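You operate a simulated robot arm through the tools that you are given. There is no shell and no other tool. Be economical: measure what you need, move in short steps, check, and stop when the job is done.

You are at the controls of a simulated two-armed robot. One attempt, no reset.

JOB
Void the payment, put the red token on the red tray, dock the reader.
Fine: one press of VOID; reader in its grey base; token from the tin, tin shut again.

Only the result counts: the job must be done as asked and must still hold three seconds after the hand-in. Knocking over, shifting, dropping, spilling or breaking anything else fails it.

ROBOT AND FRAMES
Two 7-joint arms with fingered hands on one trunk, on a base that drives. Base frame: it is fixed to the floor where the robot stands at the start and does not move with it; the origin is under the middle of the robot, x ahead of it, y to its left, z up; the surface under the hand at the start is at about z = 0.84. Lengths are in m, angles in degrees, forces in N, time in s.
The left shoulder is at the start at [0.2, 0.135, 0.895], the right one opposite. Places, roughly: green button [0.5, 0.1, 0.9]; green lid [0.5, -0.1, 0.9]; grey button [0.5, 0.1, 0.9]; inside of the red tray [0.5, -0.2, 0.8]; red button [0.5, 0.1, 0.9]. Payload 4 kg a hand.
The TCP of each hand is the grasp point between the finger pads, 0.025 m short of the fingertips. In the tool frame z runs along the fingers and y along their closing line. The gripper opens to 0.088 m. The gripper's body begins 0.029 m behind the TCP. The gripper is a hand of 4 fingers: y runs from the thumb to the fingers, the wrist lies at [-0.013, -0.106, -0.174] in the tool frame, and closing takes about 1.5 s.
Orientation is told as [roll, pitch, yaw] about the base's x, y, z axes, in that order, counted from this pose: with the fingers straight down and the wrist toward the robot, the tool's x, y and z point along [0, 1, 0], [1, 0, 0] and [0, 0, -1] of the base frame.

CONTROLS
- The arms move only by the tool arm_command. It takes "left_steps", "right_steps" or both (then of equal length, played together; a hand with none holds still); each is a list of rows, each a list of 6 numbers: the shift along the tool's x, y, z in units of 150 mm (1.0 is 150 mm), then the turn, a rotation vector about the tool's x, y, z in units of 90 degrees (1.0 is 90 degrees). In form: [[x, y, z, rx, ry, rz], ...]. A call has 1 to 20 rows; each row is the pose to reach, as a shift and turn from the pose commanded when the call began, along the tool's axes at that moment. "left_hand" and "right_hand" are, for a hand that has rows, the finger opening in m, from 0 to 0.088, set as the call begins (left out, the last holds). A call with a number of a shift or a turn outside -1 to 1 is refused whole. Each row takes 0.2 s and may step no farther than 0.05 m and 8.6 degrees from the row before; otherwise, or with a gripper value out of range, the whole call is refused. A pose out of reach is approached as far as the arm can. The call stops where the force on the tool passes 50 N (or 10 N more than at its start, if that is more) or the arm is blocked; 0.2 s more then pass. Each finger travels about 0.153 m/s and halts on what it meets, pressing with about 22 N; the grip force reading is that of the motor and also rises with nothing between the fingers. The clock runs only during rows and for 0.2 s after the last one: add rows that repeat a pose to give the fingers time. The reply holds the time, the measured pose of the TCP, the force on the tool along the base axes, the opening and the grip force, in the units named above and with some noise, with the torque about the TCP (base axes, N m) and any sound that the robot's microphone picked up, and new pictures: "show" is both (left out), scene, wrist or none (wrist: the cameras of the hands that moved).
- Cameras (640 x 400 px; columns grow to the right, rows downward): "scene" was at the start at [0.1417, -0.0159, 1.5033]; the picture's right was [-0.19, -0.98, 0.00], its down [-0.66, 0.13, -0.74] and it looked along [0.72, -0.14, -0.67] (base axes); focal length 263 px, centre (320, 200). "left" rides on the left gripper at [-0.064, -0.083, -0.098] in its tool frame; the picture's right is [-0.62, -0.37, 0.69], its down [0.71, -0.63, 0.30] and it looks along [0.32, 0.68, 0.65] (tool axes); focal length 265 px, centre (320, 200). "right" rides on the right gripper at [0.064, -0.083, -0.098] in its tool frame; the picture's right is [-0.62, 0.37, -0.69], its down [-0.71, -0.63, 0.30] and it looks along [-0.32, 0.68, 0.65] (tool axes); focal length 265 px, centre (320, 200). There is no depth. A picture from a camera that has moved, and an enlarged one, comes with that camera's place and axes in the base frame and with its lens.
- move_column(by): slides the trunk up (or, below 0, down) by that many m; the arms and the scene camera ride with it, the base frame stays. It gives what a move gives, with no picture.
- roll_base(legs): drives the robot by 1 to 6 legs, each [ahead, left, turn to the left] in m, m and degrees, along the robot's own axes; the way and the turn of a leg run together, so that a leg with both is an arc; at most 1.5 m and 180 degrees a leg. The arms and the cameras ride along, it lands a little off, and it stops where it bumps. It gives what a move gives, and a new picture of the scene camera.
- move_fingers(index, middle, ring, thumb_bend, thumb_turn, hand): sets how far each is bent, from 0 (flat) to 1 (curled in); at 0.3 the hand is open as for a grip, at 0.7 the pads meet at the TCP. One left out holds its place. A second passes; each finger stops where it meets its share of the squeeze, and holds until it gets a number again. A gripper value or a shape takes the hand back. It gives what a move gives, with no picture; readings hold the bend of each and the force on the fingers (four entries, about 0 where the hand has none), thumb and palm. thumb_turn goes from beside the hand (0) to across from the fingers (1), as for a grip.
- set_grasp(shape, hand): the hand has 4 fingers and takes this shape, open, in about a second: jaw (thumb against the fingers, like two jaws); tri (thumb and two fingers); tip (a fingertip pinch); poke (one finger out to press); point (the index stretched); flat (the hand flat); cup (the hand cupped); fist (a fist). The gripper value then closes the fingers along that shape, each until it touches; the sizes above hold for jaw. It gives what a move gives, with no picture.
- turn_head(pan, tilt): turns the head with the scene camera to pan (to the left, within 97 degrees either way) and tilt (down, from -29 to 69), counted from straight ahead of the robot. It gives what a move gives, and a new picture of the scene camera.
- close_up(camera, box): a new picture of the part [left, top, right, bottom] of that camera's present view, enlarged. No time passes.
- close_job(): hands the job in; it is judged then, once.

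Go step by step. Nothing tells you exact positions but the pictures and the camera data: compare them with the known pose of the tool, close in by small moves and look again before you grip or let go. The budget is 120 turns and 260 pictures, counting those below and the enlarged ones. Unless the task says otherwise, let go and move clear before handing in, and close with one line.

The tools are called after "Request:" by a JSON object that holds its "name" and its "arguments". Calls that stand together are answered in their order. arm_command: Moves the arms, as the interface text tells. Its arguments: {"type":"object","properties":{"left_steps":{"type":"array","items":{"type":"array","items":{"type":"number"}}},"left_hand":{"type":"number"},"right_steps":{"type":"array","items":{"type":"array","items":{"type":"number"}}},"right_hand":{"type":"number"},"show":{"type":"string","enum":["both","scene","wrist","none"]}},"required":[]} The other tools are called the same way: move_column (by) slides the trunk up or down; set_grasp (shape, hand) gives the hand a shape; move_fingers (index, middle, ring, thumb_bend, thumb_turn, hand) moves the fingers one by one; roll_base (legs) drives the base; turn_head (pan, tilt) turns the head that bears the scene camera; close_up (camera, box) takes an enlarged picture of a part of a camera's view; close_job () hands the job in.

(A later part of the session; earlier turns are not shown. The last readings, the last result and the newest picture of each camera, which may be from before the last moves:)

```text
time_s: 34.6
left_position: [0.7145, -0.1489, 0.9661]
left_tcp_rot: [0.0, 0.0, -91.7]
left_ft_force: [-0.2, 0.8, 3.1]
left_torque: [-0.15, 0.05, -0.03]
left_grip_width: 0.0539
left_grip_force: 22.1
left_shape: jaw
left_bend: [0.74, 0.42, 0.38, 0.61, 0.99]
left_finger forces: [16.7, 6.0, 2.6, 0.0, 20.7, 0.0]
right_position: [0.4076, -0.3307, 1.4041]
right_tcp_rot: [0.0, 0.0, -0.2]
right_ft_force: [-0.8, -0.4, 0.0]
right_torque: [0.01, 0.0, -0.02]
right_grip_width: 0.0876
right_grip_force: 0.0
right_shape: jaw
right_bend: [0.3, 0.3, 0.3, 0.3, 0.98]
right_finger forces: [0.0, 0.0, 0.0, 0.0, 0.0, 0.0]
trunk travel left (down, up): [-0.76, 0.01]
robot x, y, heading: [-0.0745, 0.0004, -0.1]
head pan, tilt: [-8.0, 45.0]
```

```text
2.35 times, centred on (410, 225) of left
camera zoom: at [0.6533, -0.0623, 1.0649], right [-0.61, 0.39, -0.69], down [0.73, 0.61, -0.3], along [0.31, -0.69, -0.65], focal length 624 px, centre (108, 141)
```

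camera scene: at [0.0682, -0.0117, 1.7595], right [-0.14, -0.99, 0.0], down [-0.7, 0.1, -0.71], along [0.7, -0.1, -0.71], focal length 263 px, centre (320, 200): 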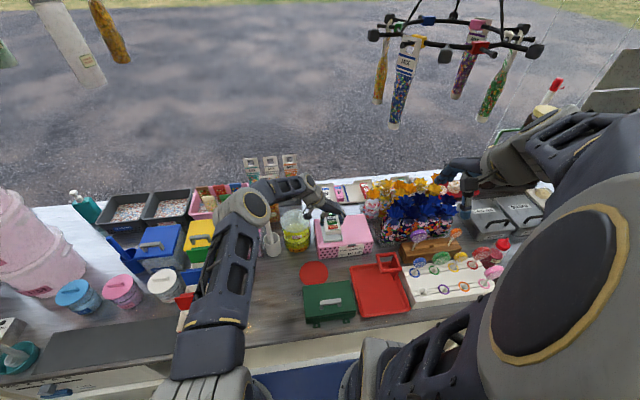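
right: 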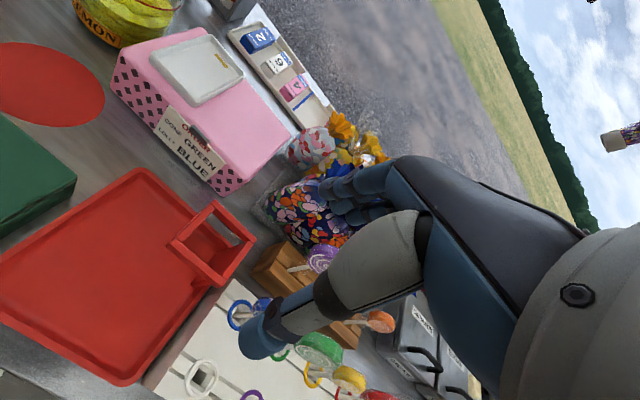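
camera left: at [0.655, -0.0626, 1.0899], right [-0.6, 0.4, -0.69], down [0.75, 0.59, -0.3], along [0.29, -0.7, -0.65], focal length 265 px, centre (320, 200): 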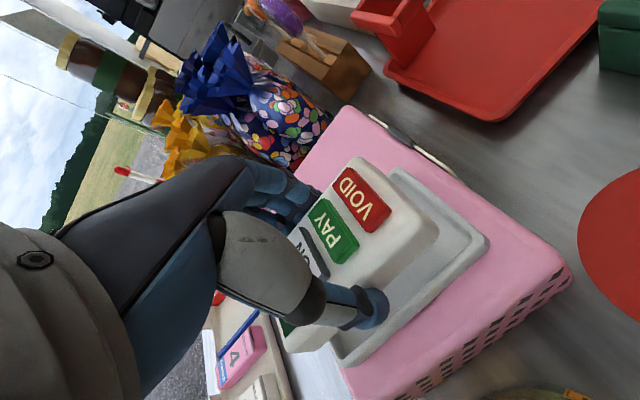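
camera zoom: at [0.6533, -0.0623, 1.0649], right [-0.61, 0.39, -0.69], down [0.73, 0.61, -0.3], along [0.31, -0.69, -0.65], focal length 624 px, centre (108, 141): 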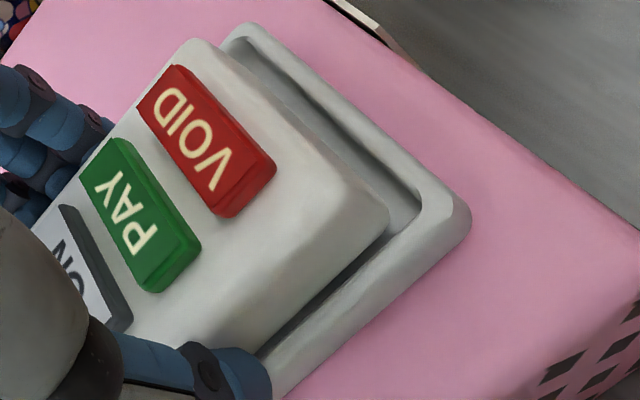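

The fingers on the right seem to touch the base's rim while the reader lies inside it, a few mm above its floor. I let go gently.

Request:
{"name": "arm_command", "arguments": {"left_steps": [[0, 0, 0, 0, 0, 0], [0, 0, 0, 0, 0, 0], [0, 0, 0, 0, 0, 0], [0, 0, 0, 0, 0, 0]], "left_hand": 0.07, "show": "none"}}

Request:
{"name": "close_up", "arguments": {"camera": "scene", "box": [315, 210, 355, 246]}}

Request:
{"name": "close_up", "arguments": {"camera": "left", "box": [340, 140, 480, 310]}}

```text
time_s: 35.6
left_position: [0.7139, -0.1493, 0.9656]
left_tcp_rot: [0.0, 0.0, -91.6]
left_ft_force: [-0.7, 0.3, -0.6]
left_torque: [0.01, -0.01, -0.01]
left_grip_width: 0.0697
left_grip_force: 0.0
left_shape: jaw
left_bend: [0.27, 0.34, 0.32, 0.5, 0.99]
left_finger forces: [0.1, 0.0, 0.0, 0.0, 0.0, 0.0]
right_position: [0.409, -0.331, 1.4026]
right_tcp_rot: [-0.1, 0.0, -0.2]
right_ft_force: [0.3, -0.9, 0.4]
right_torque: [0.0, -0.03, 0.01]
right_grip_width: 0.0878
right_grip_force: 0.1
right_shape: jaw
right_bend: [0.3, 0.3, 0.3, 0.3, 0.98]
right_finger forces: [0.1, 0.0, 0.0, 0.0, 0.0, 0.1]
trunk travel left (down, up): [-0.76, 0.01]
robot x, y, heading: [-0.0723, -0.0026, 0.2]
head pan, tilt: [-8.0, 45.0]
```

```text
11.11 times, centred on (335, 228) of scene
camera zoom: at [0.0681, -0.0117, 1.7595], right [-0.14, -0.99, 0.0], down [-0.7, 0.1, -0.71], along [0.7, -0.1, -0.71], focal length 2927 px, centre (153, -111)
```

zoom: 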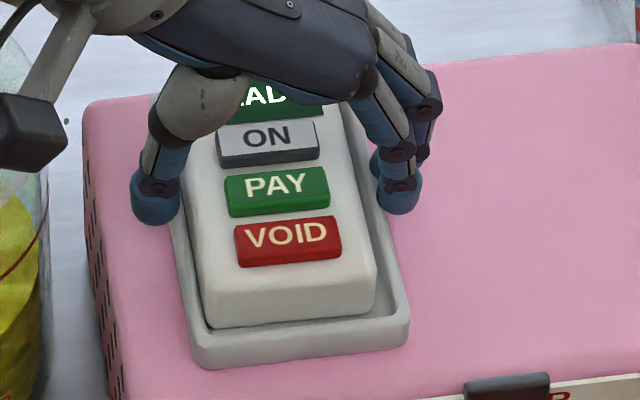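

```text
2.35 times, centred on (410, 225) of left
camera zoom: at [0.653, -0.0623, 1.0641], right [-0.61, 0.39, -0.69], down [0.73, 0.61, -0.3], along [0.3, -0.69, -0.65], focal length 624 px, centre (108, 141)
```

zoom: 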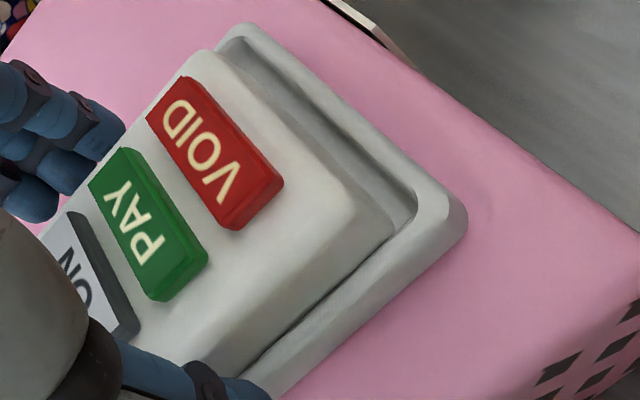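

Request:
{"name": "arm_command", "arguments": {"left_steps": [[0, 0, 0, 0, 0, 0], [0, 0, -0.1, 0, 0, 0], [0, 0, -0.4, 0, 0, 0], [0, 0, -0.7, 0, 0, 0], [0, 0, -1.0, 0, 0, 0], [-0.2, 0, -1.0, 0, 0, 0], [-0.5, 0, -1.0, 0, 0, 0], [-0.5, 0, -1.0, 0, 0, 0]], "left_hand": 0.088}}

Request:
{"name": "close_up", "arguments": {"camera": "scene", "box": [315, 200, 355, 246]}}

Request:
{"name": "close_up", "arguments": {"camera": "left", "box": [300, 140, 560, 380]}}

```text
time_s: 37.4
left_position: [0.6416, -0.1452, 1.1125]
left_tcp_rot: [0.0, -0.1, -91.6]
left_ft_force: [-0.1, 1.0, -0.3]
left_torque: [0.0, -0.02, 0.01]
left_grip_width: 0.0878
left_grip_force: 0.0
left_shape: jaw
left_bend: [0.3, 0.3, 0.3, 0.3, 0.98]
left_finger forces: [0.1, 0.0, 0.0, 0.0, 0.0, 0.1]
right_position: [0.4082, -0.3293, 1.4023]
right_tcp_rot: [0.0, 0.0, -0.2]
right_ft_force: [-0.1, 1.6, 0.2]
right_torque: [-0.03, 0.01, -0.01]
right_grip_width: 0.0877
right_grip_force: 0.1
right_shape: jaw
right_bend: [0.3, 0.3, 0.3, 0.3, 0.98]
right_finger forces: [0.0, 0.0, 0.0, 0.0, 0.1, 0.0]
trunk travel left (down, up): [-0.76, 0.01]
robot x, y, heading: [-0.0721, 0.0006, -0.4]
head pan, tilt: [-8.0, 45.0]
camera scene: at [0.0681, -0.0117, 1.7596], right [-0.14, -0.99, 0.0], down [-0.7, 0.1, -0.71], along [0.7, -0.1, -0.71], focal length 263 px, centre (320, 200)
camera left: at [0.5809, -0.0576, 1.2108], right [-0.61, 0.39, -0.69], down [0.73, 0.61, -0.3], along [0.31, -0.69, -0.65], focal length 265 px, centre (320, 200)
```

scene: 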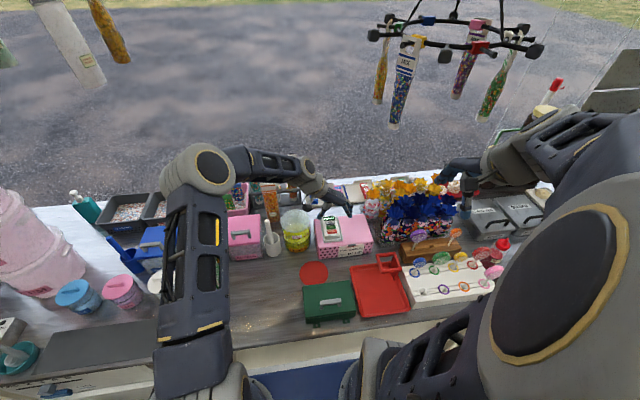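
left: 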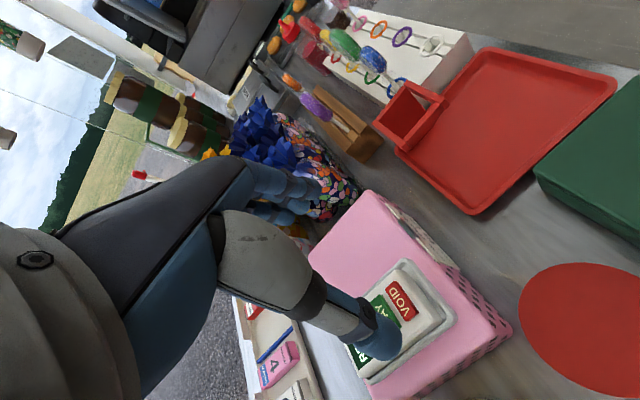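

```text
8.70 times, centred on (335, 223) of scene
camera zoom: at [0.0681, -0.0117, 1.7596], right [-0.14, -0.99, 0.0], down [-0.7, 0.1, -0.71], along [0.7, -0.1, -0.71], focal length 2291 px, centre (190, -0)
```

zoom: 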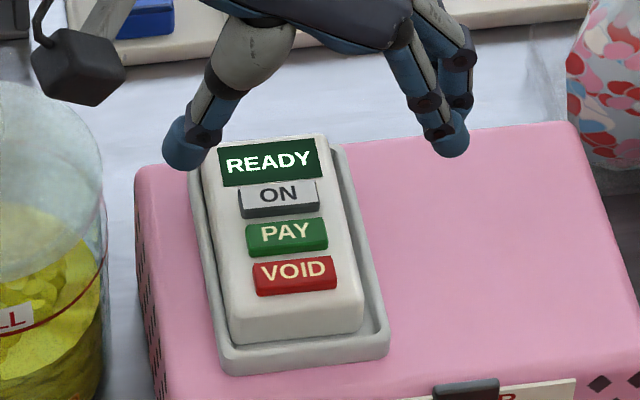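

```text
1.67 times, centred on (430, 260) of left
camera zoom: at [0.5809, -0.0576, 1.2108], right [-0.61, 0.39, -0.69], down [0.73, 0.61, -0.3], along [0.31, -0.69, -0.65], focal length 442 px, centre (137, 100)
```

zoom: 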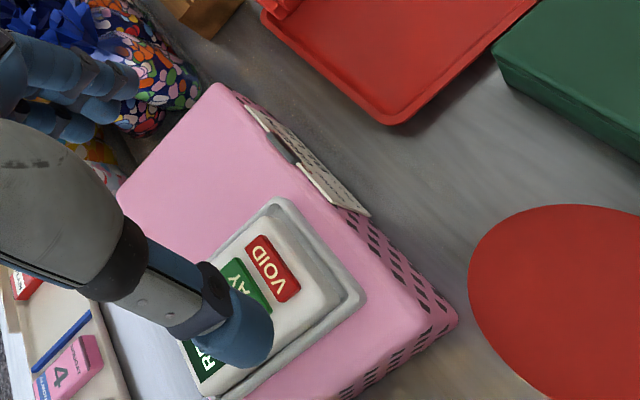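

Request:
{"name": "arm_command", "arguments": {"left_steps": [[-0.3, -0.1, -0.1, 0, 0, 0], [-0.6, -0.3, -0.1, 0, 0, 0], [-0.8, -0.5, -0.1, 0, 0, 0], [-0.8, -0.8, -0.1, 0, 0, 0], [-0.8, -1.0, -0.1, 0, 0, 0], [-0.8, -1.0, -0.1, 0, 0, 0]]}}

Request:
{"name": "close_up", "arguments": {"camera": "scene", "box": [315, 205, 355, 245]}}

Request:
{"name": "close_up", "arguments": {"camera": "left", "box": [290, 0, 640, 250]}}

```text
refused: row 2 steps farther than a row can; nothing moved
```

```text
10.00 times, centred on (335, 225) of scene
camera zoom: at [0.0681, -0.0117, 1.7596], right [-0.14, -0.99, 0.0], down [-0.7, 0.1, -0.71], along [0.7, -0.1, -0.71], focal length 2634 px, centre (170, -50)
```

zoom: 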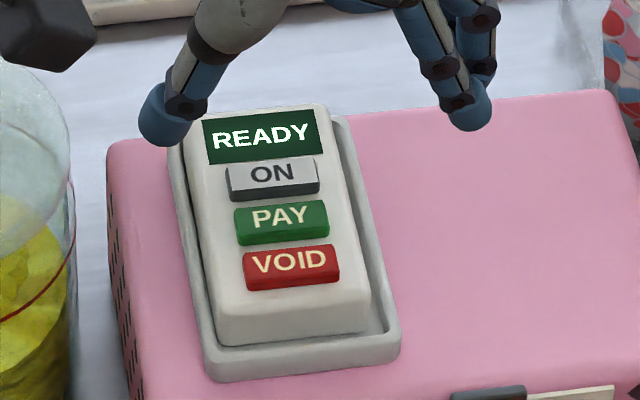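

```text
1.60 times, centred on (465, 125) of left
camera zoom: at [0.5809, -0.0576, 1.2108], right [-0.61, 0.39, -0.69], down [0.73, 0.61, -0.3], along [0.31, -0.69, -0.65], focal length 425 px, centre (88, 320)
```

zoom: 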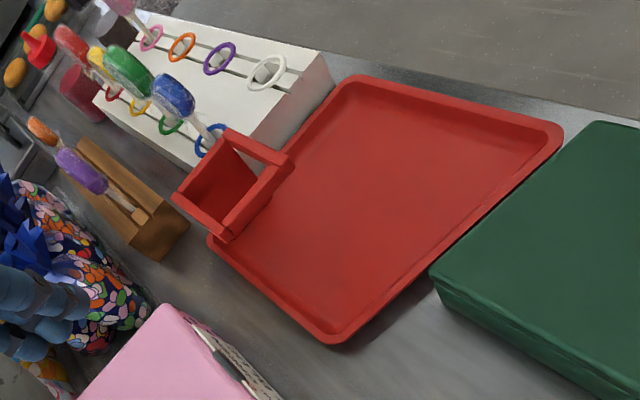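

Request:
{"name": "arm_command", "arguments": {"left_steps": [[-0.25, -0.1, -0.1, 0, 0, 0], [-0.5, -0.25, -0.1, 0, 0, 0], [-0.75, -0.4, -0.1, 0, 0, 0], [-0.8, -0.7, -0.1, 0, 0, 0], [-0.8, -1.0, -0.1, 0, 0, 0], [-0.8, -1.0, -0.1, 0, 0, 0]]}}

Request:
{"name": "close_up", "arguments": {"camera": "scene", "box": [315, 205, 355, 245]}}

Request:
{"name": "close_up", "arguments": {"camera": "left", "box": [290, 0, 640, 250]}}

```text
time_s: 38.8
left_position: [0.5253, 0.0068, 1.1295]
left_tcp_rot: [0.0, 0.1, -91.7]
left_ft_force: [0.8, 0.4, -0.1]
left_torque: [-0.01, 0.01, -0.01]
left_grip_width: 0.0881
left_grip_force: 0.1
left_shape: jaw
left_bend: [0.3, 0.3, 0.3, 0.3, 0.98]
left_finger forces: [0.0, 0.0, 0.0, 0.1, 0.0, 0.1]
right_position: [0.4086, -0.3301, 1.4028]
right_tcp_rot: [0.0, 0.0, -0.1]
right_ft_force: [-0.4, 0.6, 0.2]
right_torque: [0.01, 0.01, 0.03]
right_grip_width: 0.0875
right_grip_force: 0.1
right_shape: jaw
right_bend: [0.3, 0.3, 0.3, 0.3, 0.98]
right_finger forces: [0.1, 0.0, 0.0, 0.1, 0.0, 0.0]
trunk travel left (down, up): [-0.76, 0.01]
robot x, y, heading: [-0.0736, -0.0012, -0.2]
head pan, tilt: [-8.0, 45.0]
camera scene: at [0.0681, -0.0117, 1.7596], right [-0.14, -0.99, 0.0], down [-0.7, 0.1, -0.71], along [0.7, -0.1, -0.71], focal length 263 px, centre (320, 200)
camera left: at [0.4643, 0.0939, 1.2279], right [-0.61, 0.39, -0.69], down [0.73, 0.61, -0.3], along [0.3, -0.69, -0.65], focal length 265 px, centre (320, 200)
```

scene: 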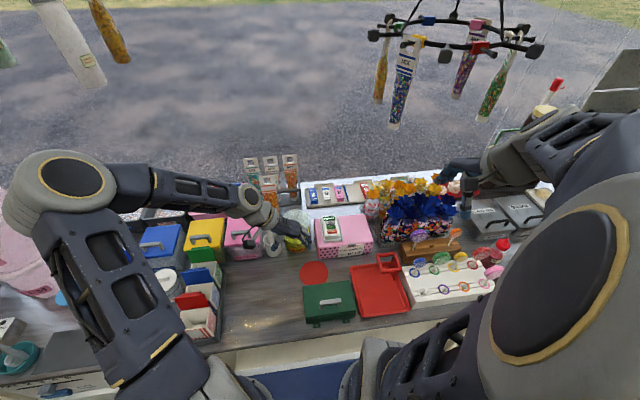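
left: 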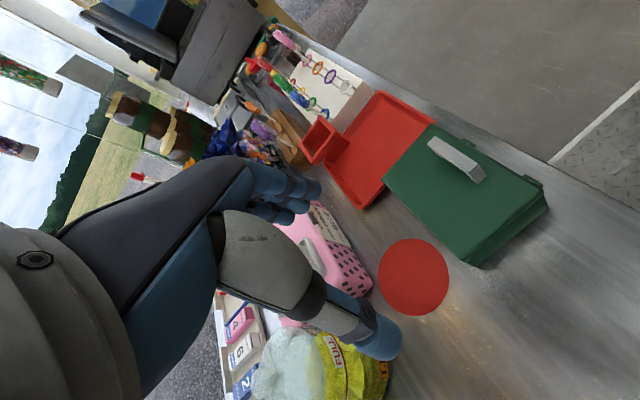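

```text
10.00 times, centred on (335, 225) of scene
camera zoom: at [0.0681, -0.0117, 1.7596], right [-0.14, -0.99, 0.0], down [-0.7, 0.1, -0.71], along [0.7, -0.1, -0.71], focal length 2634 px, centre (170, -50)
```

zoom: 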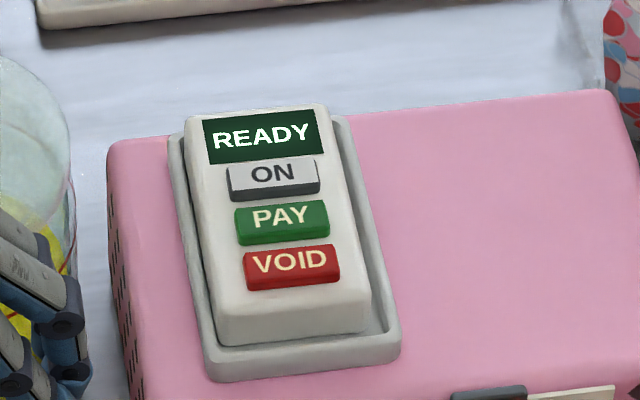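

```text
1.60 times, centred on (465, 125) of left
camera zoom: at [0.4643, 0.0939, 1.2279], right [-0.61, 0.39, -0.69], down [0.73, 0.61, -0.3], along [0.3, -0.69, -0.65], focal length 425 px, centre (88, 320)
```

zoom: 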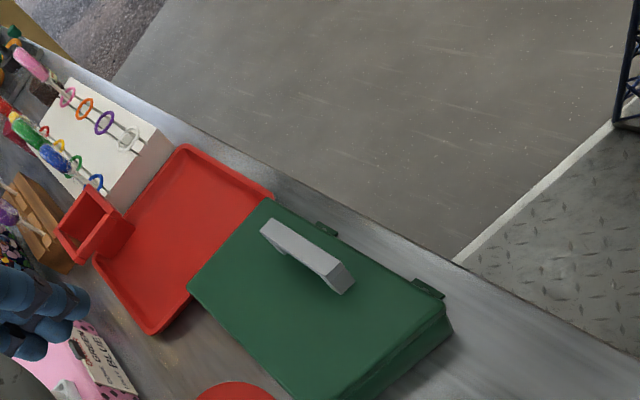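

The reader sits level inside the base and shows READY. For the tin (handle near [0.425, -0.09, 0.94], seemingly hinged at the back) I back off for reach and turn the left hand back to yaw 0.

Request:
{"name": "roll_base", "arguments": {"legs": [[-0.13, 0, 0]]}}

Request:
{"name": "arm_command", "arguments": {"left_steps": [[0, 0, -0.05, 0, 0, -0.09], [0, 0, -0.05, 0, 0, -0.18], [0, 0.05, -0.05, 0, 0, -0.27], [0, 0.1, -0.05, 0, 0, -0.36], [0, 0.15, -0.05, 0, 0, -0.45], [0, 0.2, -0.05, 0, 0, -0.54], [0, 0.3, -0.05, 0, 0, -0.63], [0, 0.4, -0.05, 0, 0, -0.72], [0.05, 0.5, -0.05, 0, 0, -0.81], [0.1, 0.6, -0.05, 0, 0, -0.9], [0.2, 0.65, -0.05, 0, 0, -0.99], [0.2, 0.65, -0.05, 0, 0, -0.99]]}}

```text
time_s: 40.1
left_position: [0.3942, 0.0071, 1.1301]
left_tcp_rot: [0.0, 0.0, -91.6]
left_ft_force: [0.9, -0.4, 0.1]
left_torque: [0.0, -0.01, -0.02]
left_grip_width: 0.0877
left_grip_force: 0.1
left_shape: jaw
left_bend: [0.3, 0.3, 0.3, 0.3, 0.98]
left_finger forces: [0.0, 0.0, 0.0, 0.1, 0.0, 0.0]
right_position: [0.2763, -0.3284, 1.4025]
right_tcp_rot: [0.1, 0.0, -0.2]
right_ft_force: [-0.7, 0.0, -0.2]
right_torque: [-0.03, -0.03, 0.0]
right_grip_width: 0.0874
right_grip_force: 0.0
right_shape: jaw
right_bend: [0.3, 0.3, 0.3, 0.3, 0.98]
right_finger forces: [0.0, 0.0, 0.1, 0.1, 0.0, 0.0]
trunk travel left (down, up): [-0.76, 0.01]
robot x, y, heading: [-0.2058, 0.0009, -0.4]
head pan, tilt: [-8.0, 45.0]
camera scene: at [-0.0628, -0.0113, 1.7595], right [-0.14, -0.99, 0.0], down [-0.7, 0.1, -0.71], along [0.7, -0.1, -0.71], focal length 263 px, centre (320, 200)
```

scene: 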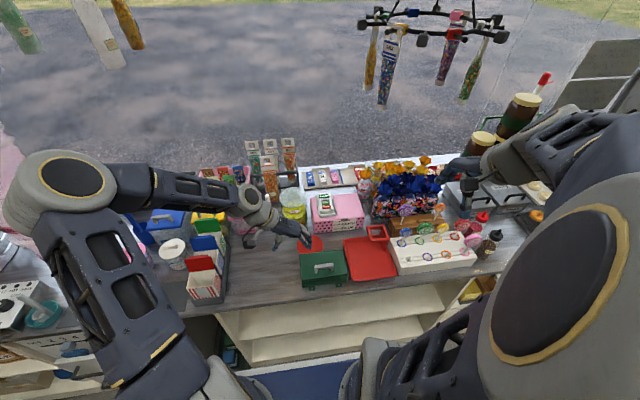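

```text
time_s: 42.7
left_position: [0.4197, -0.0921, 1.1367]
left_tcp_rot: [0.0, -0.1, -2.5]
left_ft_force: [-0.3, 0.3, 1.0]
left_torque: [0.02, 0.01, 0.0]
left_grip_width: 0.0875
left_grip_force: 0.0
left_shape: jaw
left_bend: [0.3, 0.3, 0.3, 0.3, 0.98]
left_finger forces: [0.0, 0.0, 0.0, 0.0, 0.1, 0.0]
right_position: [0.2764, -0.3288, 1.4028]
right_tcp_rot: [-0.1, 0.1, -0.3]
right_ft_force: [-0.8, 0.1, 0.2]
right_torque: [-0.01, 0.03, 0.02]
right_grip_width: 0.0877
right_grip_force: 0.1
right_shape: jaw
right_bend: [0.3, 0.3, 0.3, 0.3, 0.98]
right_finger forces: [0.0, 0.0, 0.0, 0.0, 0.0, 0.0]
trunk travel left (down, up): [-0.76, 0.01]
robot x, y, heading: [-0.203, -0.0024, -0.1]
head pan, tilt: [-8.0, 45.0]
camera scene: at [-0.0631, -0.0114, 1.7596], right [-0.14, -0.99, 0.0], down [-0.7, 0.1, -0.71], along [0.7, -0.1, -0.71], focal length 263 px, centre (320, 200)
camera left: at [0.3357, -0.1509, 1.2351], right [-0.4, -0.6, -0.69], down [-0.6, 0.74, -0.3], along [0.7, 0.29, -0.65], focal length 265 px, centre (320, 200)
```

scene: 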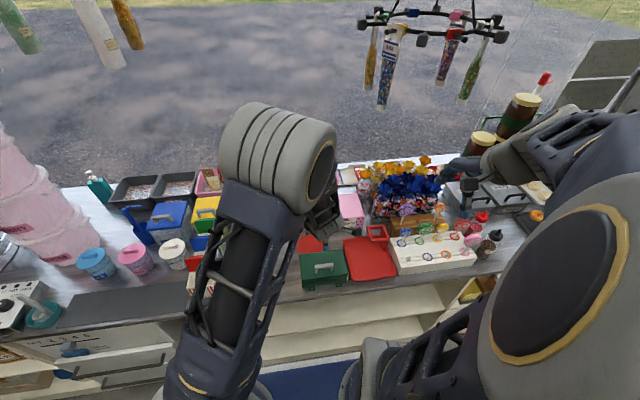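
left: 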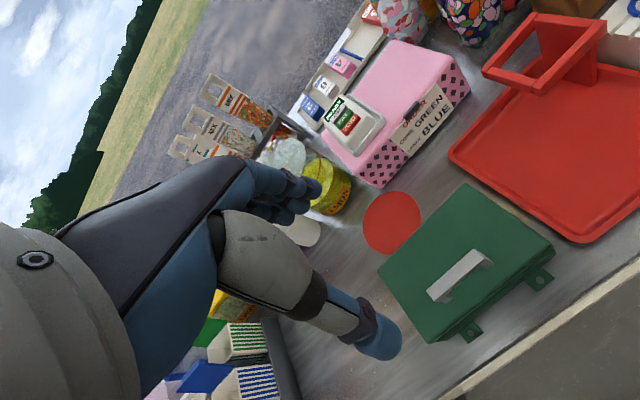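

Request:
{"name": "close_up", "arguments": {"camera": "left", "box": [360, 170, 560, 350]}}

Request:
{"name": "close_up", "arguments": {"camera": "left", "box": [310, 80, 410, 170]}}

```text
2.22 times, centred on (460, 260) of left
camera zoom: at [0.3357, -0.1509, 1.2351], right [-0.4, -0.6, -0.69], down [-0.6, 0.74, -0.3], along [0.7, 0.29, -0.65], focal length 590 px, centre (9, 67)
```

zoom: 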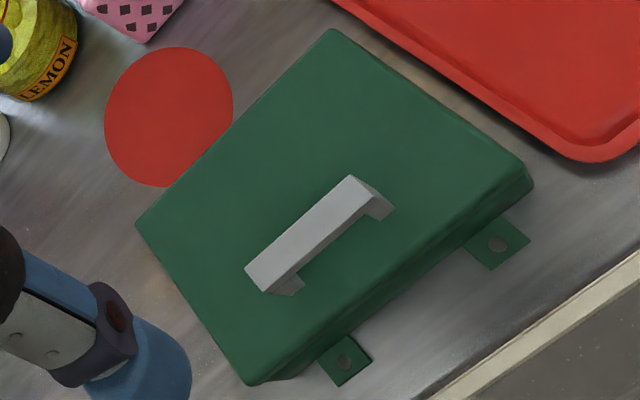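

```text
4.44 times, centred on (360, 125) of left
camera zoom: at [0.3357, -0.1509, 1.2351], right [-0.4, -0.6, -0.69], down [-0.6, 0.74, -0.3], along [0.7, 0.29, -0.65], focal length 1180 px, centre (142, 533)
```

zoom: 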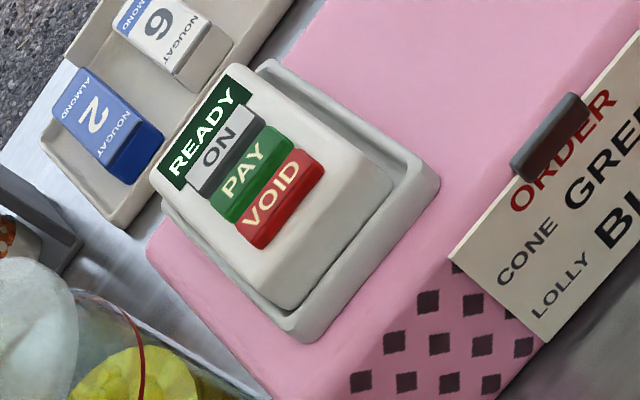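

The docked reader lies level within the rim. The handle's top is at about [0.425, -0.097, 0.935], near the front edge, so the lid hinges at the back (x about 0.50). I come down over the handle.

Request:
{"name": "arm_command", "arguments": {"left_steps": [[0, 0, 0.25, 0, 0, -0.028], [-0.033, 0.035, 0.5, 0, 0, -0.028], [-0.033, 0.035, 0.75, 0, 0, -0.028], [-0.033, 0.035, 1.0, 0, 0, -0.028], [-0.033, 0.035, 1.0, 0, 0, -0.028]]}}

Request:
{"name": "close_up", "arguments": {"camera": "left", "box": [280, 170, 500, 350]}}

```text
time_s: 43.9
left_position: [0.4253, -0.0942, 0.9838]
left_tcp_rot: [0.0, 0.0, 0.0]
left_ft_force: [-0.1, -0.2, 0.7]
left_torque: [-0.01, -0.01, 0.04]
left_grip_width: 0.0879
left_grip_force: 0.0
left_shape: jaw
left_bend: [0.3, 0.3, 0.3, 0.3, 0.98]
left_finger forces: [0.0, 0.0, 0.0, 0.1, 0.0, 0.1]
right_position: [0.2779, -0.3287, 1.4011]
right_tcp_rot: [0.0, -0.1, -0.2]
right_ft_force: [-0.1, -0.1, -0.5]
right_torque: [0.02, 0.0, 0.02]
right_grip_width: 0.0874
right_grip_force: 0.0
right_shape: jaw
right_bend: [0.3, 0.3, 0.3, 0.3, 0.98]
right_finger forces: [0.0, 0.0, 0.0, 0.1, 0.0, 0.0]
trunk travel left (down, up): [-0.76, 0.01]
robot x, y, heading: [-0.204, -0.0022, -0.3]
head pan, tilt: [-8.0, 45.0]
camera scene: at [-0.0631, -0.0113, 1.7596], right [-0.14, -0.99, 0.0], down [-0.7, 0.1, -0.71], along [0.7, -0.1, -0.71], focal length 263 px, centre (320, 200)
camera left: at [0.3437, -0.1575, 1.0824], right [-0.37, -0.62, -0.69], down [-0.63, 0.71, -0.3], along [0.68, 0.32, -0.65], focal length 265 px, centre (320, 200)
```

scene: 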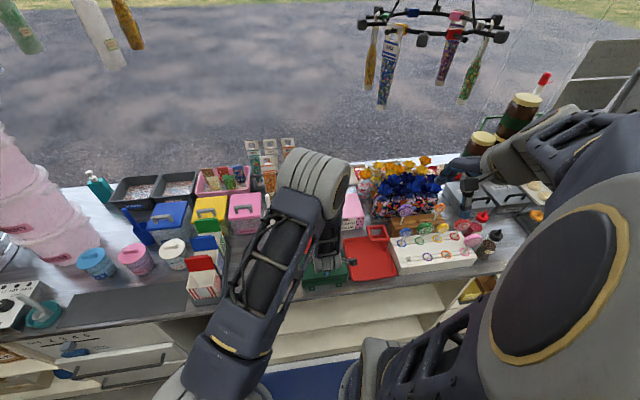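
left: 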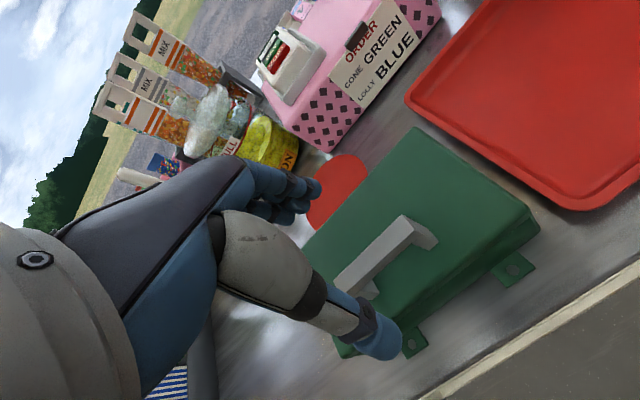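

```text
2.22 times, centred on (390, 260) of left
camera zoom: at [0.3437, -0.1575, 1.0824], right [-0.37, -0.62, -0.69], down [-0.63, 0.71, -0.3], along [0.68, 0.32, -0.65], focal length 590 px, centre (164, 67)
```

zoom: 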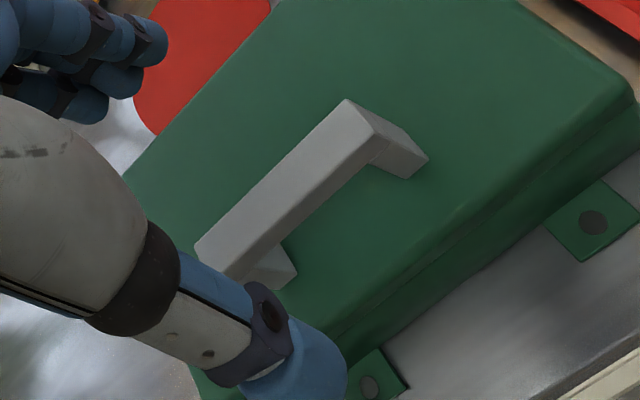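

Request:
{"name": "arm_command", "arguments": {"left_steps": [[-0.025, 0.005, 0.15, 0, 0, 0], [-0.025, 0.005, 0.24, 0, 0, 0], [-0.025, 0.005, 0.3, 0, 0, 0], [-0.025, 0.005, 0.3, 0, 0, 0]], "show": "none"}}

Request:
{"name": "close_up", "arguments": {"camera": "left", "box": [280, 170, 500, 350]}}

```text
time_s: 44.9
left_position: [0.4283, -0.1001, 0.941]
left_tcp_rot: [0.1, -0.1, 0.0]
left_ft_force: [0.3, 0.3, 0.2]
left_torque: [0.01, 0.03, -0.01]
left_grip_width: 0.088
left_grip_force: 0.0
left_shape: jaw
left_bend: [0.3, 0.3, 0.3, 0.3, 0.98]
left_finger forces: [0.0, 0.0, 0.0, 0.0, 0.0, 0.0]
right_position: [0.2771, -0.3298, 1.4026]
right_tcp_rot: [-0.1, 0.1, -0.2]
right_ft_force: [0.2, 0.4, -0.1]
right_torque: [-0.02, 0.01, -0.02]
right_grip_width: 0.0877
right_grip_force: 0.0
right_shape: jaw
right_bend: [0.3, 0.3, 0.3, 0.3, 0.98]
right_finger forces: [0.0, 0.0, 0.0, 0.1, 0.0, 0.0]
trunk travel left (down, up): [-0.76, 0.01]
robot x, y, heading: [-0.2066, 0.0023, 0.1]
head pan, tilt: [-8.0, 45.0]
```

```text
2.22 times, centred on (390, 260) of left
camera zoom: at [0.3452, -0.1632, 1.0401], right [-0.37, -0.62, -0.69], down [-0.63, 0.71, -0.3], along [0.68, 0.32, -0.65], focal length 590 px, centre (164, 67)
```

zoom: 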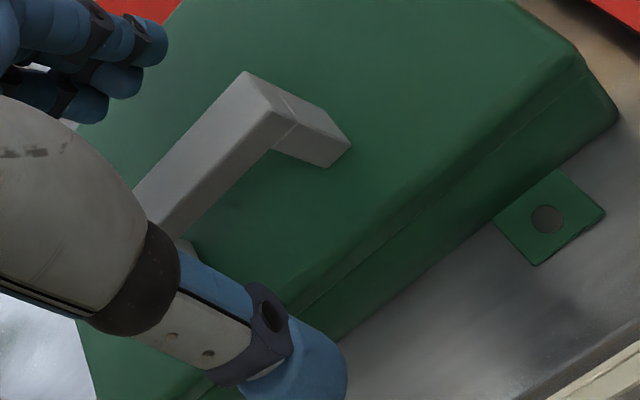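

Request:
{"name": "arm_command", "arguments": {"left_steps": [[0, 0, 0, 0, 0, 0], [0, 0, 0, 0, 0, 0], [0, 0, 0, 0, 0, 0], [0, 0, 0, 0, 0, 0], [0, 0, 0, 0, 0, 0], [0, 0, 0, 0, 0, 0], [0, 0, 0, 0, 0, 0], [0, 0, 0, 0, 0, 0]], "left_hand": 0.005, "show": "none"}}

Request:
{"name": "close_up", "arguments": {"camera": "left", "box": [220, 140, 440, 320]}}

```text
time_s: 46.7
left_position: [0.4274, -0.101, 0.9419]
left_tcp_rot: [0.0, 0.1, 0.0]
left_ft_force: [-2.0, 0.8, 1.6]
left_torque: [0.03, 0.04, 0.01]
left_grip_width: 0.0055
left_grip_force: 0.0
left_shape: jaw
left_bend: [0.71, 0.66, 0.65, 0.71, 1.0]
left_finger forces: [0.2, 0.2, 0.6, 0.0, 2.5, 0.0]
right_position: [0.2765, -0.33, 1.402]
right_tcp_rot: [0.1, 0.0, -0.2]
right_ft_force: [-0.2, -0.7, -0.4]
right_torque: [0.02, -0.04, 0.02]
right_grip_width: 0.0875
right_grip_force: 0.1
right_shape: jaw
right_bend: [0.3, 0.3, 0.3, 0.3, 0.98]
right_finger forces: [0.1, 0.0, 0.0, 0.0, 0.0, 0.0]
trunk travel left (down, up): [-0.76, 0.01]
robot x, y, heading: [-0.2036, 0.0008, -0.2]
head pan, tilt: [-8.0, 45.0]
```

```text
2.22 times, centred on (330, 230) of left
camera zoom: at [0.3452, -0.1632, 1.0403], right [-0.37, -0.62, -0.69], down [-0.63, 0.71, -0.3], along [0.68, 0.32, -0.65], focal length 590 px, centre (298, 133)
```

zoom: 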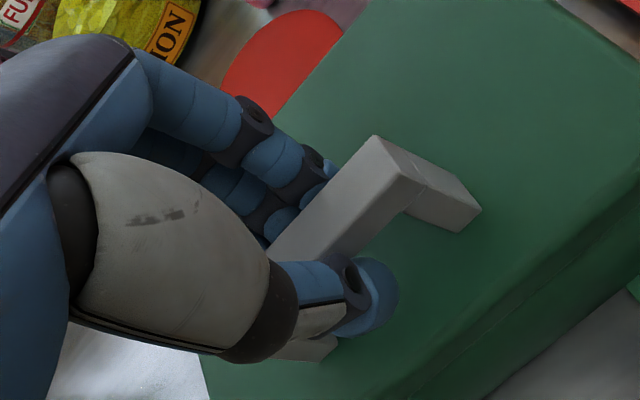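

Request:
{"name": "arm_command", "arguments": {"left_steps": [[0, 0, 0, 0, 0, 0], [0, 0, 0, 0, 0, 0], [0, 0, 0, 0, 0, 0], [0, 0, 0, 0, 0, 0]], "left_hand": 0, "show": "none"}}

Request:
{"name": "close_up", "arguments": {"camera": "left", "box": [280, 160, 400, 300]}}

```text
time_s: 47.7
left_position: [0.4273, -0.1, 0.9418]
left_tcp_rot: [0.0, 0.0, 0.0]
left_ft_force: [0.2, 0.1, -1.2]
left_torque: [-0.03, -0.02, -0.06]
left_grip_width: 0.0083
left_grip_force: 22.2
left_shape: jaw
left_bend: [0.72, 0.72, 0.71, 0.79, 1.0]
left_finger forces: [10.6, 0.0, 2.6, 0.0, 13.7, 0.0]
right_position: [0.2767, -0.3292, 1.402]
right_tcp_rot: [0.1, 0.0, -0.2]
right_ft_force: [-0.3, -0.9, -0.7]
right_torque: [0.01, 0.02, 0.01]
right_grip_width: 0.0872
right_grip_force: 0.1
right_shape: jaw
right_bend: [0.3, 0.3, 0.3, 0.3, 0.98]
right_finger forces: [0.1, 0.0, 0.0, 0.0, 0.0, 0.0]
trunk travel left (down, up): [-0.76, 0.01]
robot x, y, heading: [-0.2048, 0.0003, -0.4]
head pan, tilt: [-8.0, 45.0]
```

```text
2.86 times, centred on (340, 230) of left
camera zoom: at [0.3454, -0.1632, 1.0403], right [-0.37, -0.62, -0.69], down [-0.63, 0.71, -0.3], along [0.68, 0.32, -0.65], focal length 758 px, centre (263, 114)
```

zoom: 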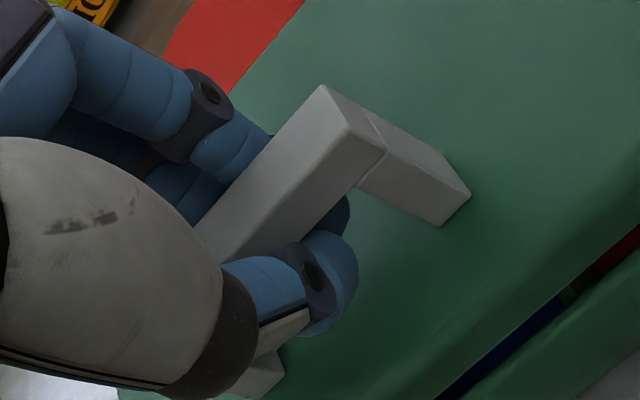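

The lid has already lifted a crack and the fingers hook under the bar. I swing it open along an arc about the rear hinge, 20 degrees first.

Request:
{"name": "arm_command", "arguments": {"left_steps": [[0, 0.038, -0.041, 0.028, 0, 0], [0, 0.079, -0.079, 0.056, 0, 0], [0, 0.123, -0.112, 0.083, 0, 0], [0, 0.171, -0.142, 0.111, 0, 0], [0, 0.171, -0.142, 0.111, 0, 0]]}}

Request:
{"name": "close_up", "arguments": {"camera": "left", "box": [240, 120, 480, 340]}}

Request:
{"name": "close_up", "arguments": {"camera": "scene", "box": [280, 220, 400, 310]}}

```text
time_s: 48.9
left_position: [0.4529, -0.1007, 0.9626]
left_tcp_rot: [0.1, 10.0, -0.1]
left_ft_force: [-1.5, -3.5, 1.9]
left_torque: [-0.01, -0.01, -0.07]
left_grip_width: 0.0081
left_grip_force: 22.5
left_shape: jaw
left_bend: [0.72, 0.72, 0.71, 0.8, 1.0]
left_finger forces: [0.8, 0.0, 2.8, 0.0, 0.2, 0.1]
right_position: [0.2769, -0.3305, 1.4023]
right_tcp_rot: [0.0, 0.0, -0.3]
right_ft_force: [0.0, -0.4, -0.2]
right_torque: [0.01, 0.02, 0.02]
right_grip_width: 0.0877
right_grip_force: 0.0
right_shape: jaw
right_bend: [0.3, 0.3, 0.3, 0.3, 0.98]
right_finger forces: [0.0, 0.0, 0.0, 0.0, 0.0, 0.1]
trunk travel left (down, up): [-0.76, 0.01]
robot x, y, heading: [-0.2073, 0.0017, -0.4]
head pan, tilt: [-8.0, 45.0]
camera scene: at [-0.0632, -0.0114, 1.7596], right [-0.14, -0.99, 0.0], down [-0.7, 0.1, -0.71], along [0.7, -0.1, -0.71], focal length 263 px, centre (320, 200)
camera left: at [0.3892, -0.1626, 1.0749], right [-0.48, -0.62, -0.62], down [-0.67, 0.71, -0.19], along [0.56, 0.32, -0.76], focal length 265 px, centre (320, 200)
```

scene: 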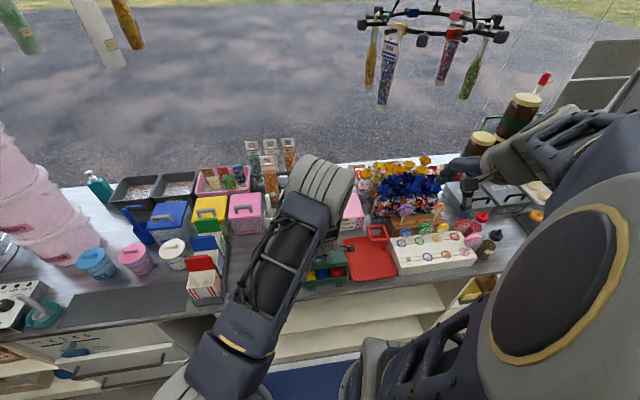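
left: 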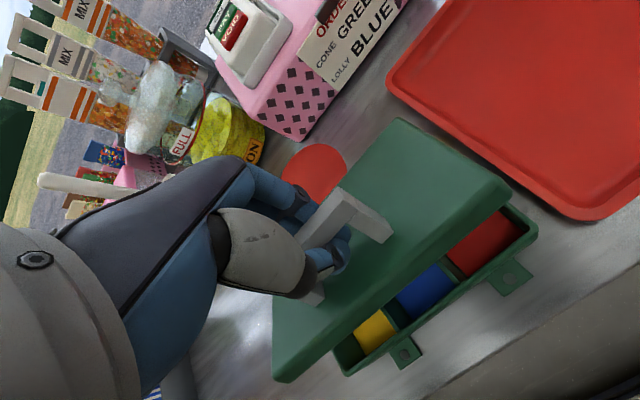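

```text
1.82 times, centred on (360, 230) of left
camera zoom: at [0.3892, -0.1626, 1.0749], right [-0.48, -0.62, -0.62], down [-0.67, 0.71, -0.19], along [0.56, 0.32, -0.76], focal length 483 px, centre (247, 146)
```

zoom: 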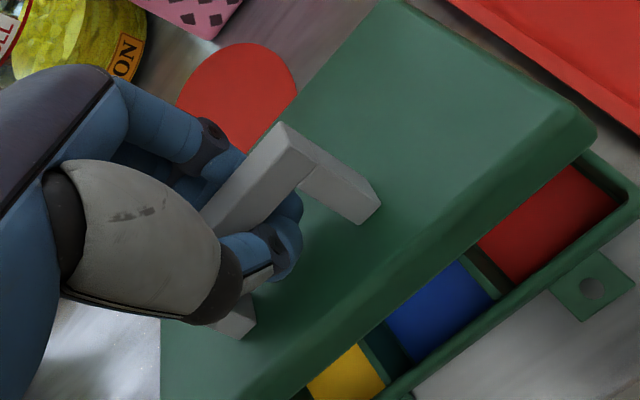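

```text
4.44 times, centred on (340, 265) of scene
camera zoom: at [-0.0632, -0.0114, 1.7596], right [-0.14, -0.99, 0.0], down [-0.7, 0.1, -0.71], along [0.7, -0.1, -0.71], focal length 1171 px, centre (231, -89)
```

zoom: 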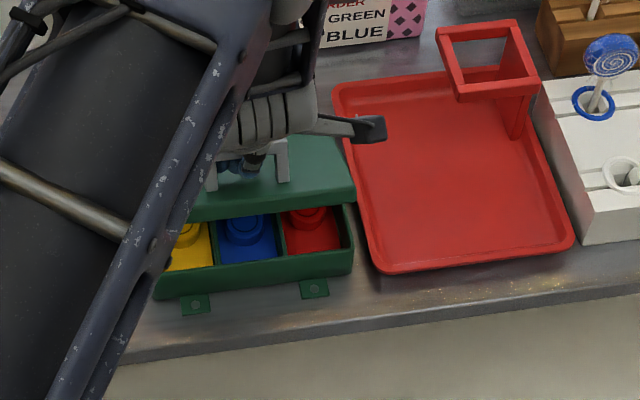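

Request:
{"name": "arm_command", "arguments": {"left_steps": [[0, 0.044, -0.034, 0.028, 0, 0], [0, 0.092, -0.063, 0.056, 0, 0], [0, 0.141, -0.089, 0.083, 0, 0], [0, 0.193, -0.109, 0.111, 0, 0], [0, 0.246, -0.126, 0.139, 0, 0], [0, 0.301, -0.138, 0.167, 0, 0], [0, 0.356, -0.145, 0.194, 0, 0], [0, 0.411, -0.147, 0.222, 0, 0], [0, 0.411, -0.147, 0.222, 0, 0]]}}

Request:
{"name": "close_up", "arguments": {"camera": "left", "box": [240, 120, 480, 340]}}

Request:
{"name": "close_up", "arguments": {"camera": "scene", "box": [280, 220, 400, 310]}}

```text
time_s: 50.9
left_position: [0.5172, -0.0996, 0.9732]
left_tcp_rot: [0.0, 30.0, -0.1]
left_ft_force: [0.5, 1.0, -0.9]
left_torque: [-0.03, 0.01, -0.01]
left_grip_width: 0.0069
left_grip_force: 21.9
left_shape: jaw
left_bend: [0.72, 0.72, 0.7, 0.8, 1.0]
left_finger forces: [0.0, 0.0, 0.0, 0.0, 0.0, 0.1]
right_position: [0.278, -0.3305, 1.4036]
right_tcp_rot: [0.0, 0.0, -0.2]
right_ft_force: [-0.2, 0.5, 0.3]
right_torque: [0.0, -0.02, -0.02]
right_grip_width: 0.0875
right_grip_force: 0.0
right_shape: jaw
right_bend: [0.3, 0.3, 0.3, 0.3, 0.98]
right_finger forces: [0.1, 0.1, 0.0, 0.1, 0.0, 0.1]
trunk travel left (down, up): [-0.76, 0.01]
robot x, y, heading: [-0.2053, 0.0009, -0.3]
head pan, tilt: [-8.0, 45.0]
camera scene: at [-0.0631, -0.0113, 1.7596], right [-0.14, -0.99, 0.0], down [-0.7, 0.1, -0.71], along [0.7, -0.1, -0.71], focal length 263 px, centre (320, 200)
camera left: at [0.4954, -0.1622, 1.1002], right [-0.67, -0.62, -0.42], down [-0.7, 0.71, 0.05], along [0.27, 0.32, -0.91], focal length 265 px, centre (320, 200)
```

scene: 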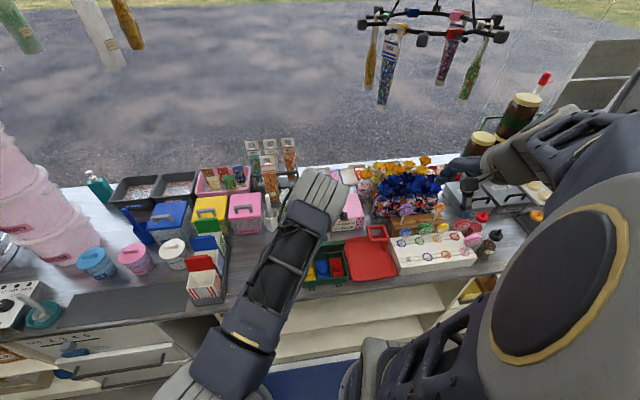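
left: 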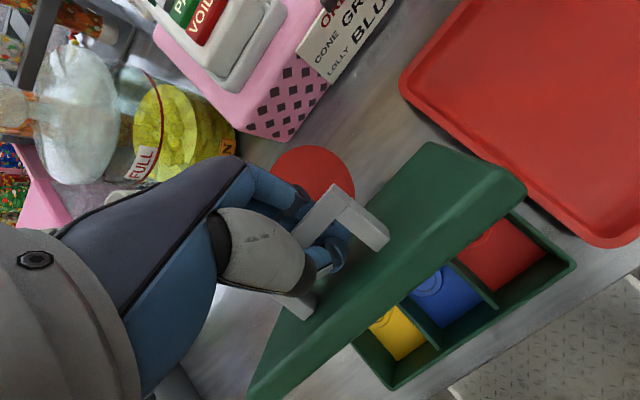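

```text
1.82 times, centred on (360, 230) of left
camera zoom: at [0.4954, -0.1622, 1.1002], right [-0.67, -0.62, -0.42], down [-0.7, 0.71, 0.05], along [0.27, 0.32, -0.91], focal length 483 px, centre (247, 146)
```

zoom: 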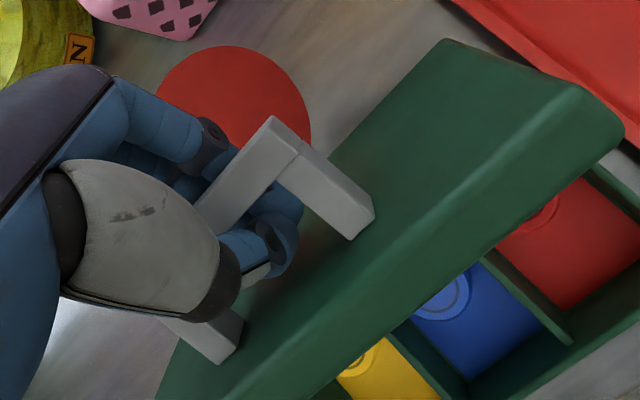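

```text
4.44 times, centred on (340, 265) of scene
camera zoom: at [-0.0631, -0.0113, 1.7596], right [-0.14, -0.99, 0.0], down [-0.7, 0.1, -0.71], along [0.7, -0.1, -0.71], focal length 1171 px, centre (231, -89)
```

zoom: 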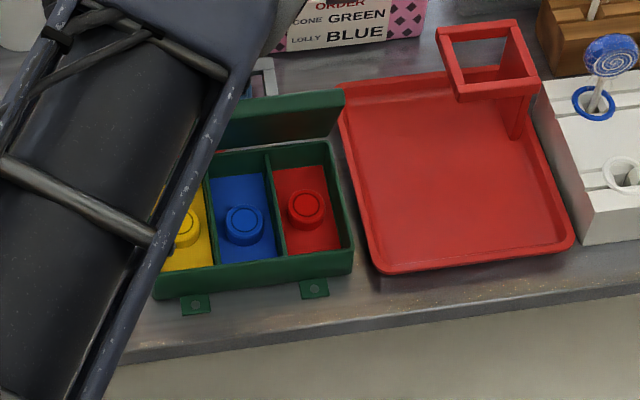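

Request:
{"name": "arm_command", "arguments": {"left_steps": [[0, 0.053, -0.017, 0.03, 0, 0], [0, 0.107, -0.028, 0.06, 0, 0], [0, 0.163, -0.035, 0.09, 0, 0], [0, 0.219, -0.037, 0.12, 0, 0], [0, 0.274, -0.035, 0.15, 0, 0], [0, 0.329, -0.027, 0.18, 0, 0], [0, 0.384, -0.015, 0.21, 0, 0], [0, 0.437, 0.003, 0.24, 0, 0], [0, 0.437, 0.003, 0.24, 0, 0]]}}

Request:
{"name": "close_up", "arguments": {"camera": "left", "box": [240, 120, 480, 340]}}

Request:
{"name": "close_up", "arguments": {"camera": "scene", "box": [280, 220, 400, 310]}}

```text
time_s: 52.9
left_position: [0.5549, -0.0966, 0.9535]
left_tcp_rot: [0.0, 51.7, 0.0]
left_ft_force: [0.7, -0.6, -0.1]
left_torque: [-0.02, 0.01, 0.02]
left_grip_width: 0.0068
left_grip_force: 22.2
left_shape: jaw
left_bend: [0.72, 0.72, 0.7, 0.8, 1.0]
left_finger forces: [0.0, 0.0, 0.0, 0.1, 0.0, 0.1]
left hand out of reach, approached as far as the arm can: row 7, 8, 9
right_position: [0.2765, -0.3305, 1.4032]
right_tcp_rot: [0.0, -0.1, -0.1]
right_ft_force: [0.0, 0.2, 0.4]
right_torque: [-0.01, -0.03, -0.02]
right_grip_width: 0.0874
right_grip_force: 0.0
right_shape: jaw
right_bend: [0.3, 0.3, 0.3, 0.3, 0.98]
right_finger forces: [0.0, 0.0, 0.1, 0.0, 0.0, 0.0]
trunk travel left (down, up): [-0.76, 0.01]
robot x, y, heading: [-0.2042, 0.0002, -0.2]
head pan, tilt: [-8.0, 45.0]
camera scene: at [-0.0632, -0.0114, 1.7596], right [-0.14, -0.99, 0.0], down [-0.7, 0.1, -0.71], along [0.7, -0.1, -0.71], focal length 263 px, centre (320, 200)
camera left: at [0.5801, -0.1591, 1.0801], right [-0.77, -0.62, -0.14], down [-0.63, 0.71, 0.31], along [-0.09, 0.32, -0.94], focal length 265 px, centre (320, 200)
```

scene: 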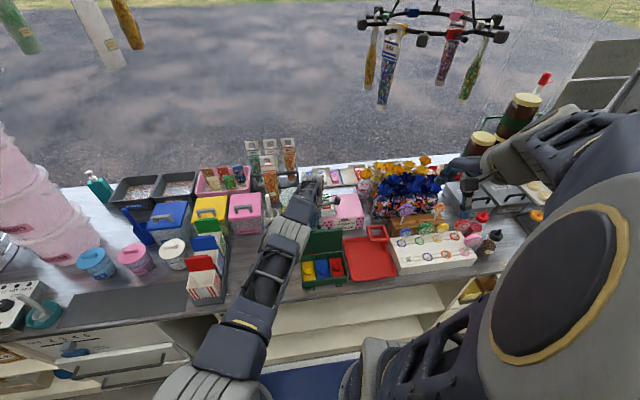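
left: 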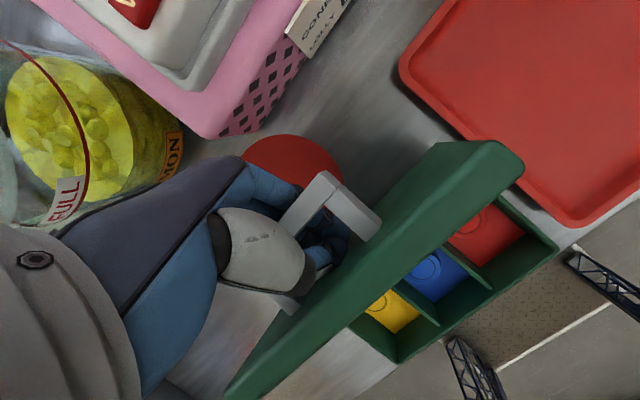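

```text
1.82 times, centred on (360, 230) of left
camera zoom: at [0.5801, -0.1591, 1.0801], right [-0.77, -0.62, -0.14], down [-0.63, 0.71, 0.31], along [-0.09, 0.32, -0.94], focal length 483 px, centre (247, 146)
```

zoom: 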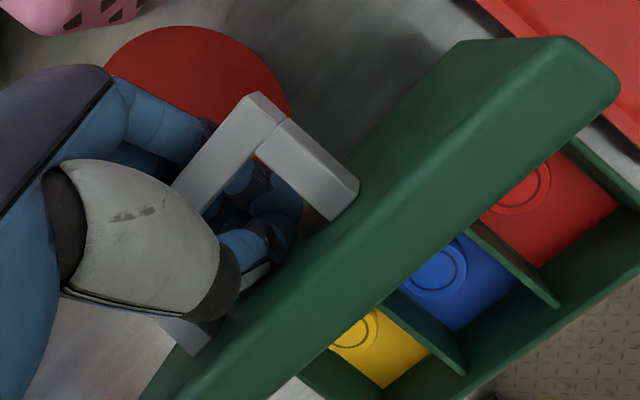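

```text
4.44 times, centred on (340, 265) of scene
camera zoom: at [-0.0632, -0.0114, 1.7596], right [-0.14, -0.99, 0.0], down [-0.7, 0.1, -0.71], along [0.7, -0.1, -0.71], focal length 1171 px, centre (231, -89)
```

zoom: 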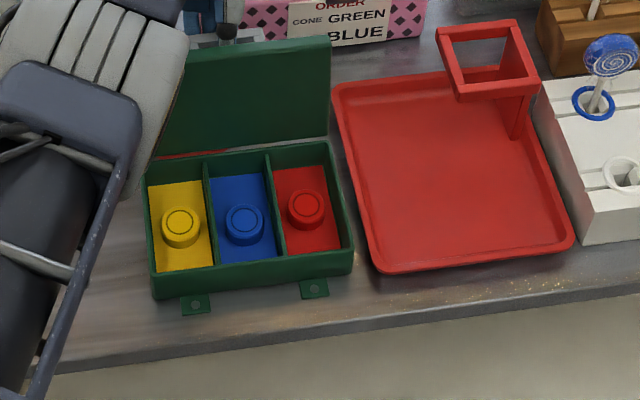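

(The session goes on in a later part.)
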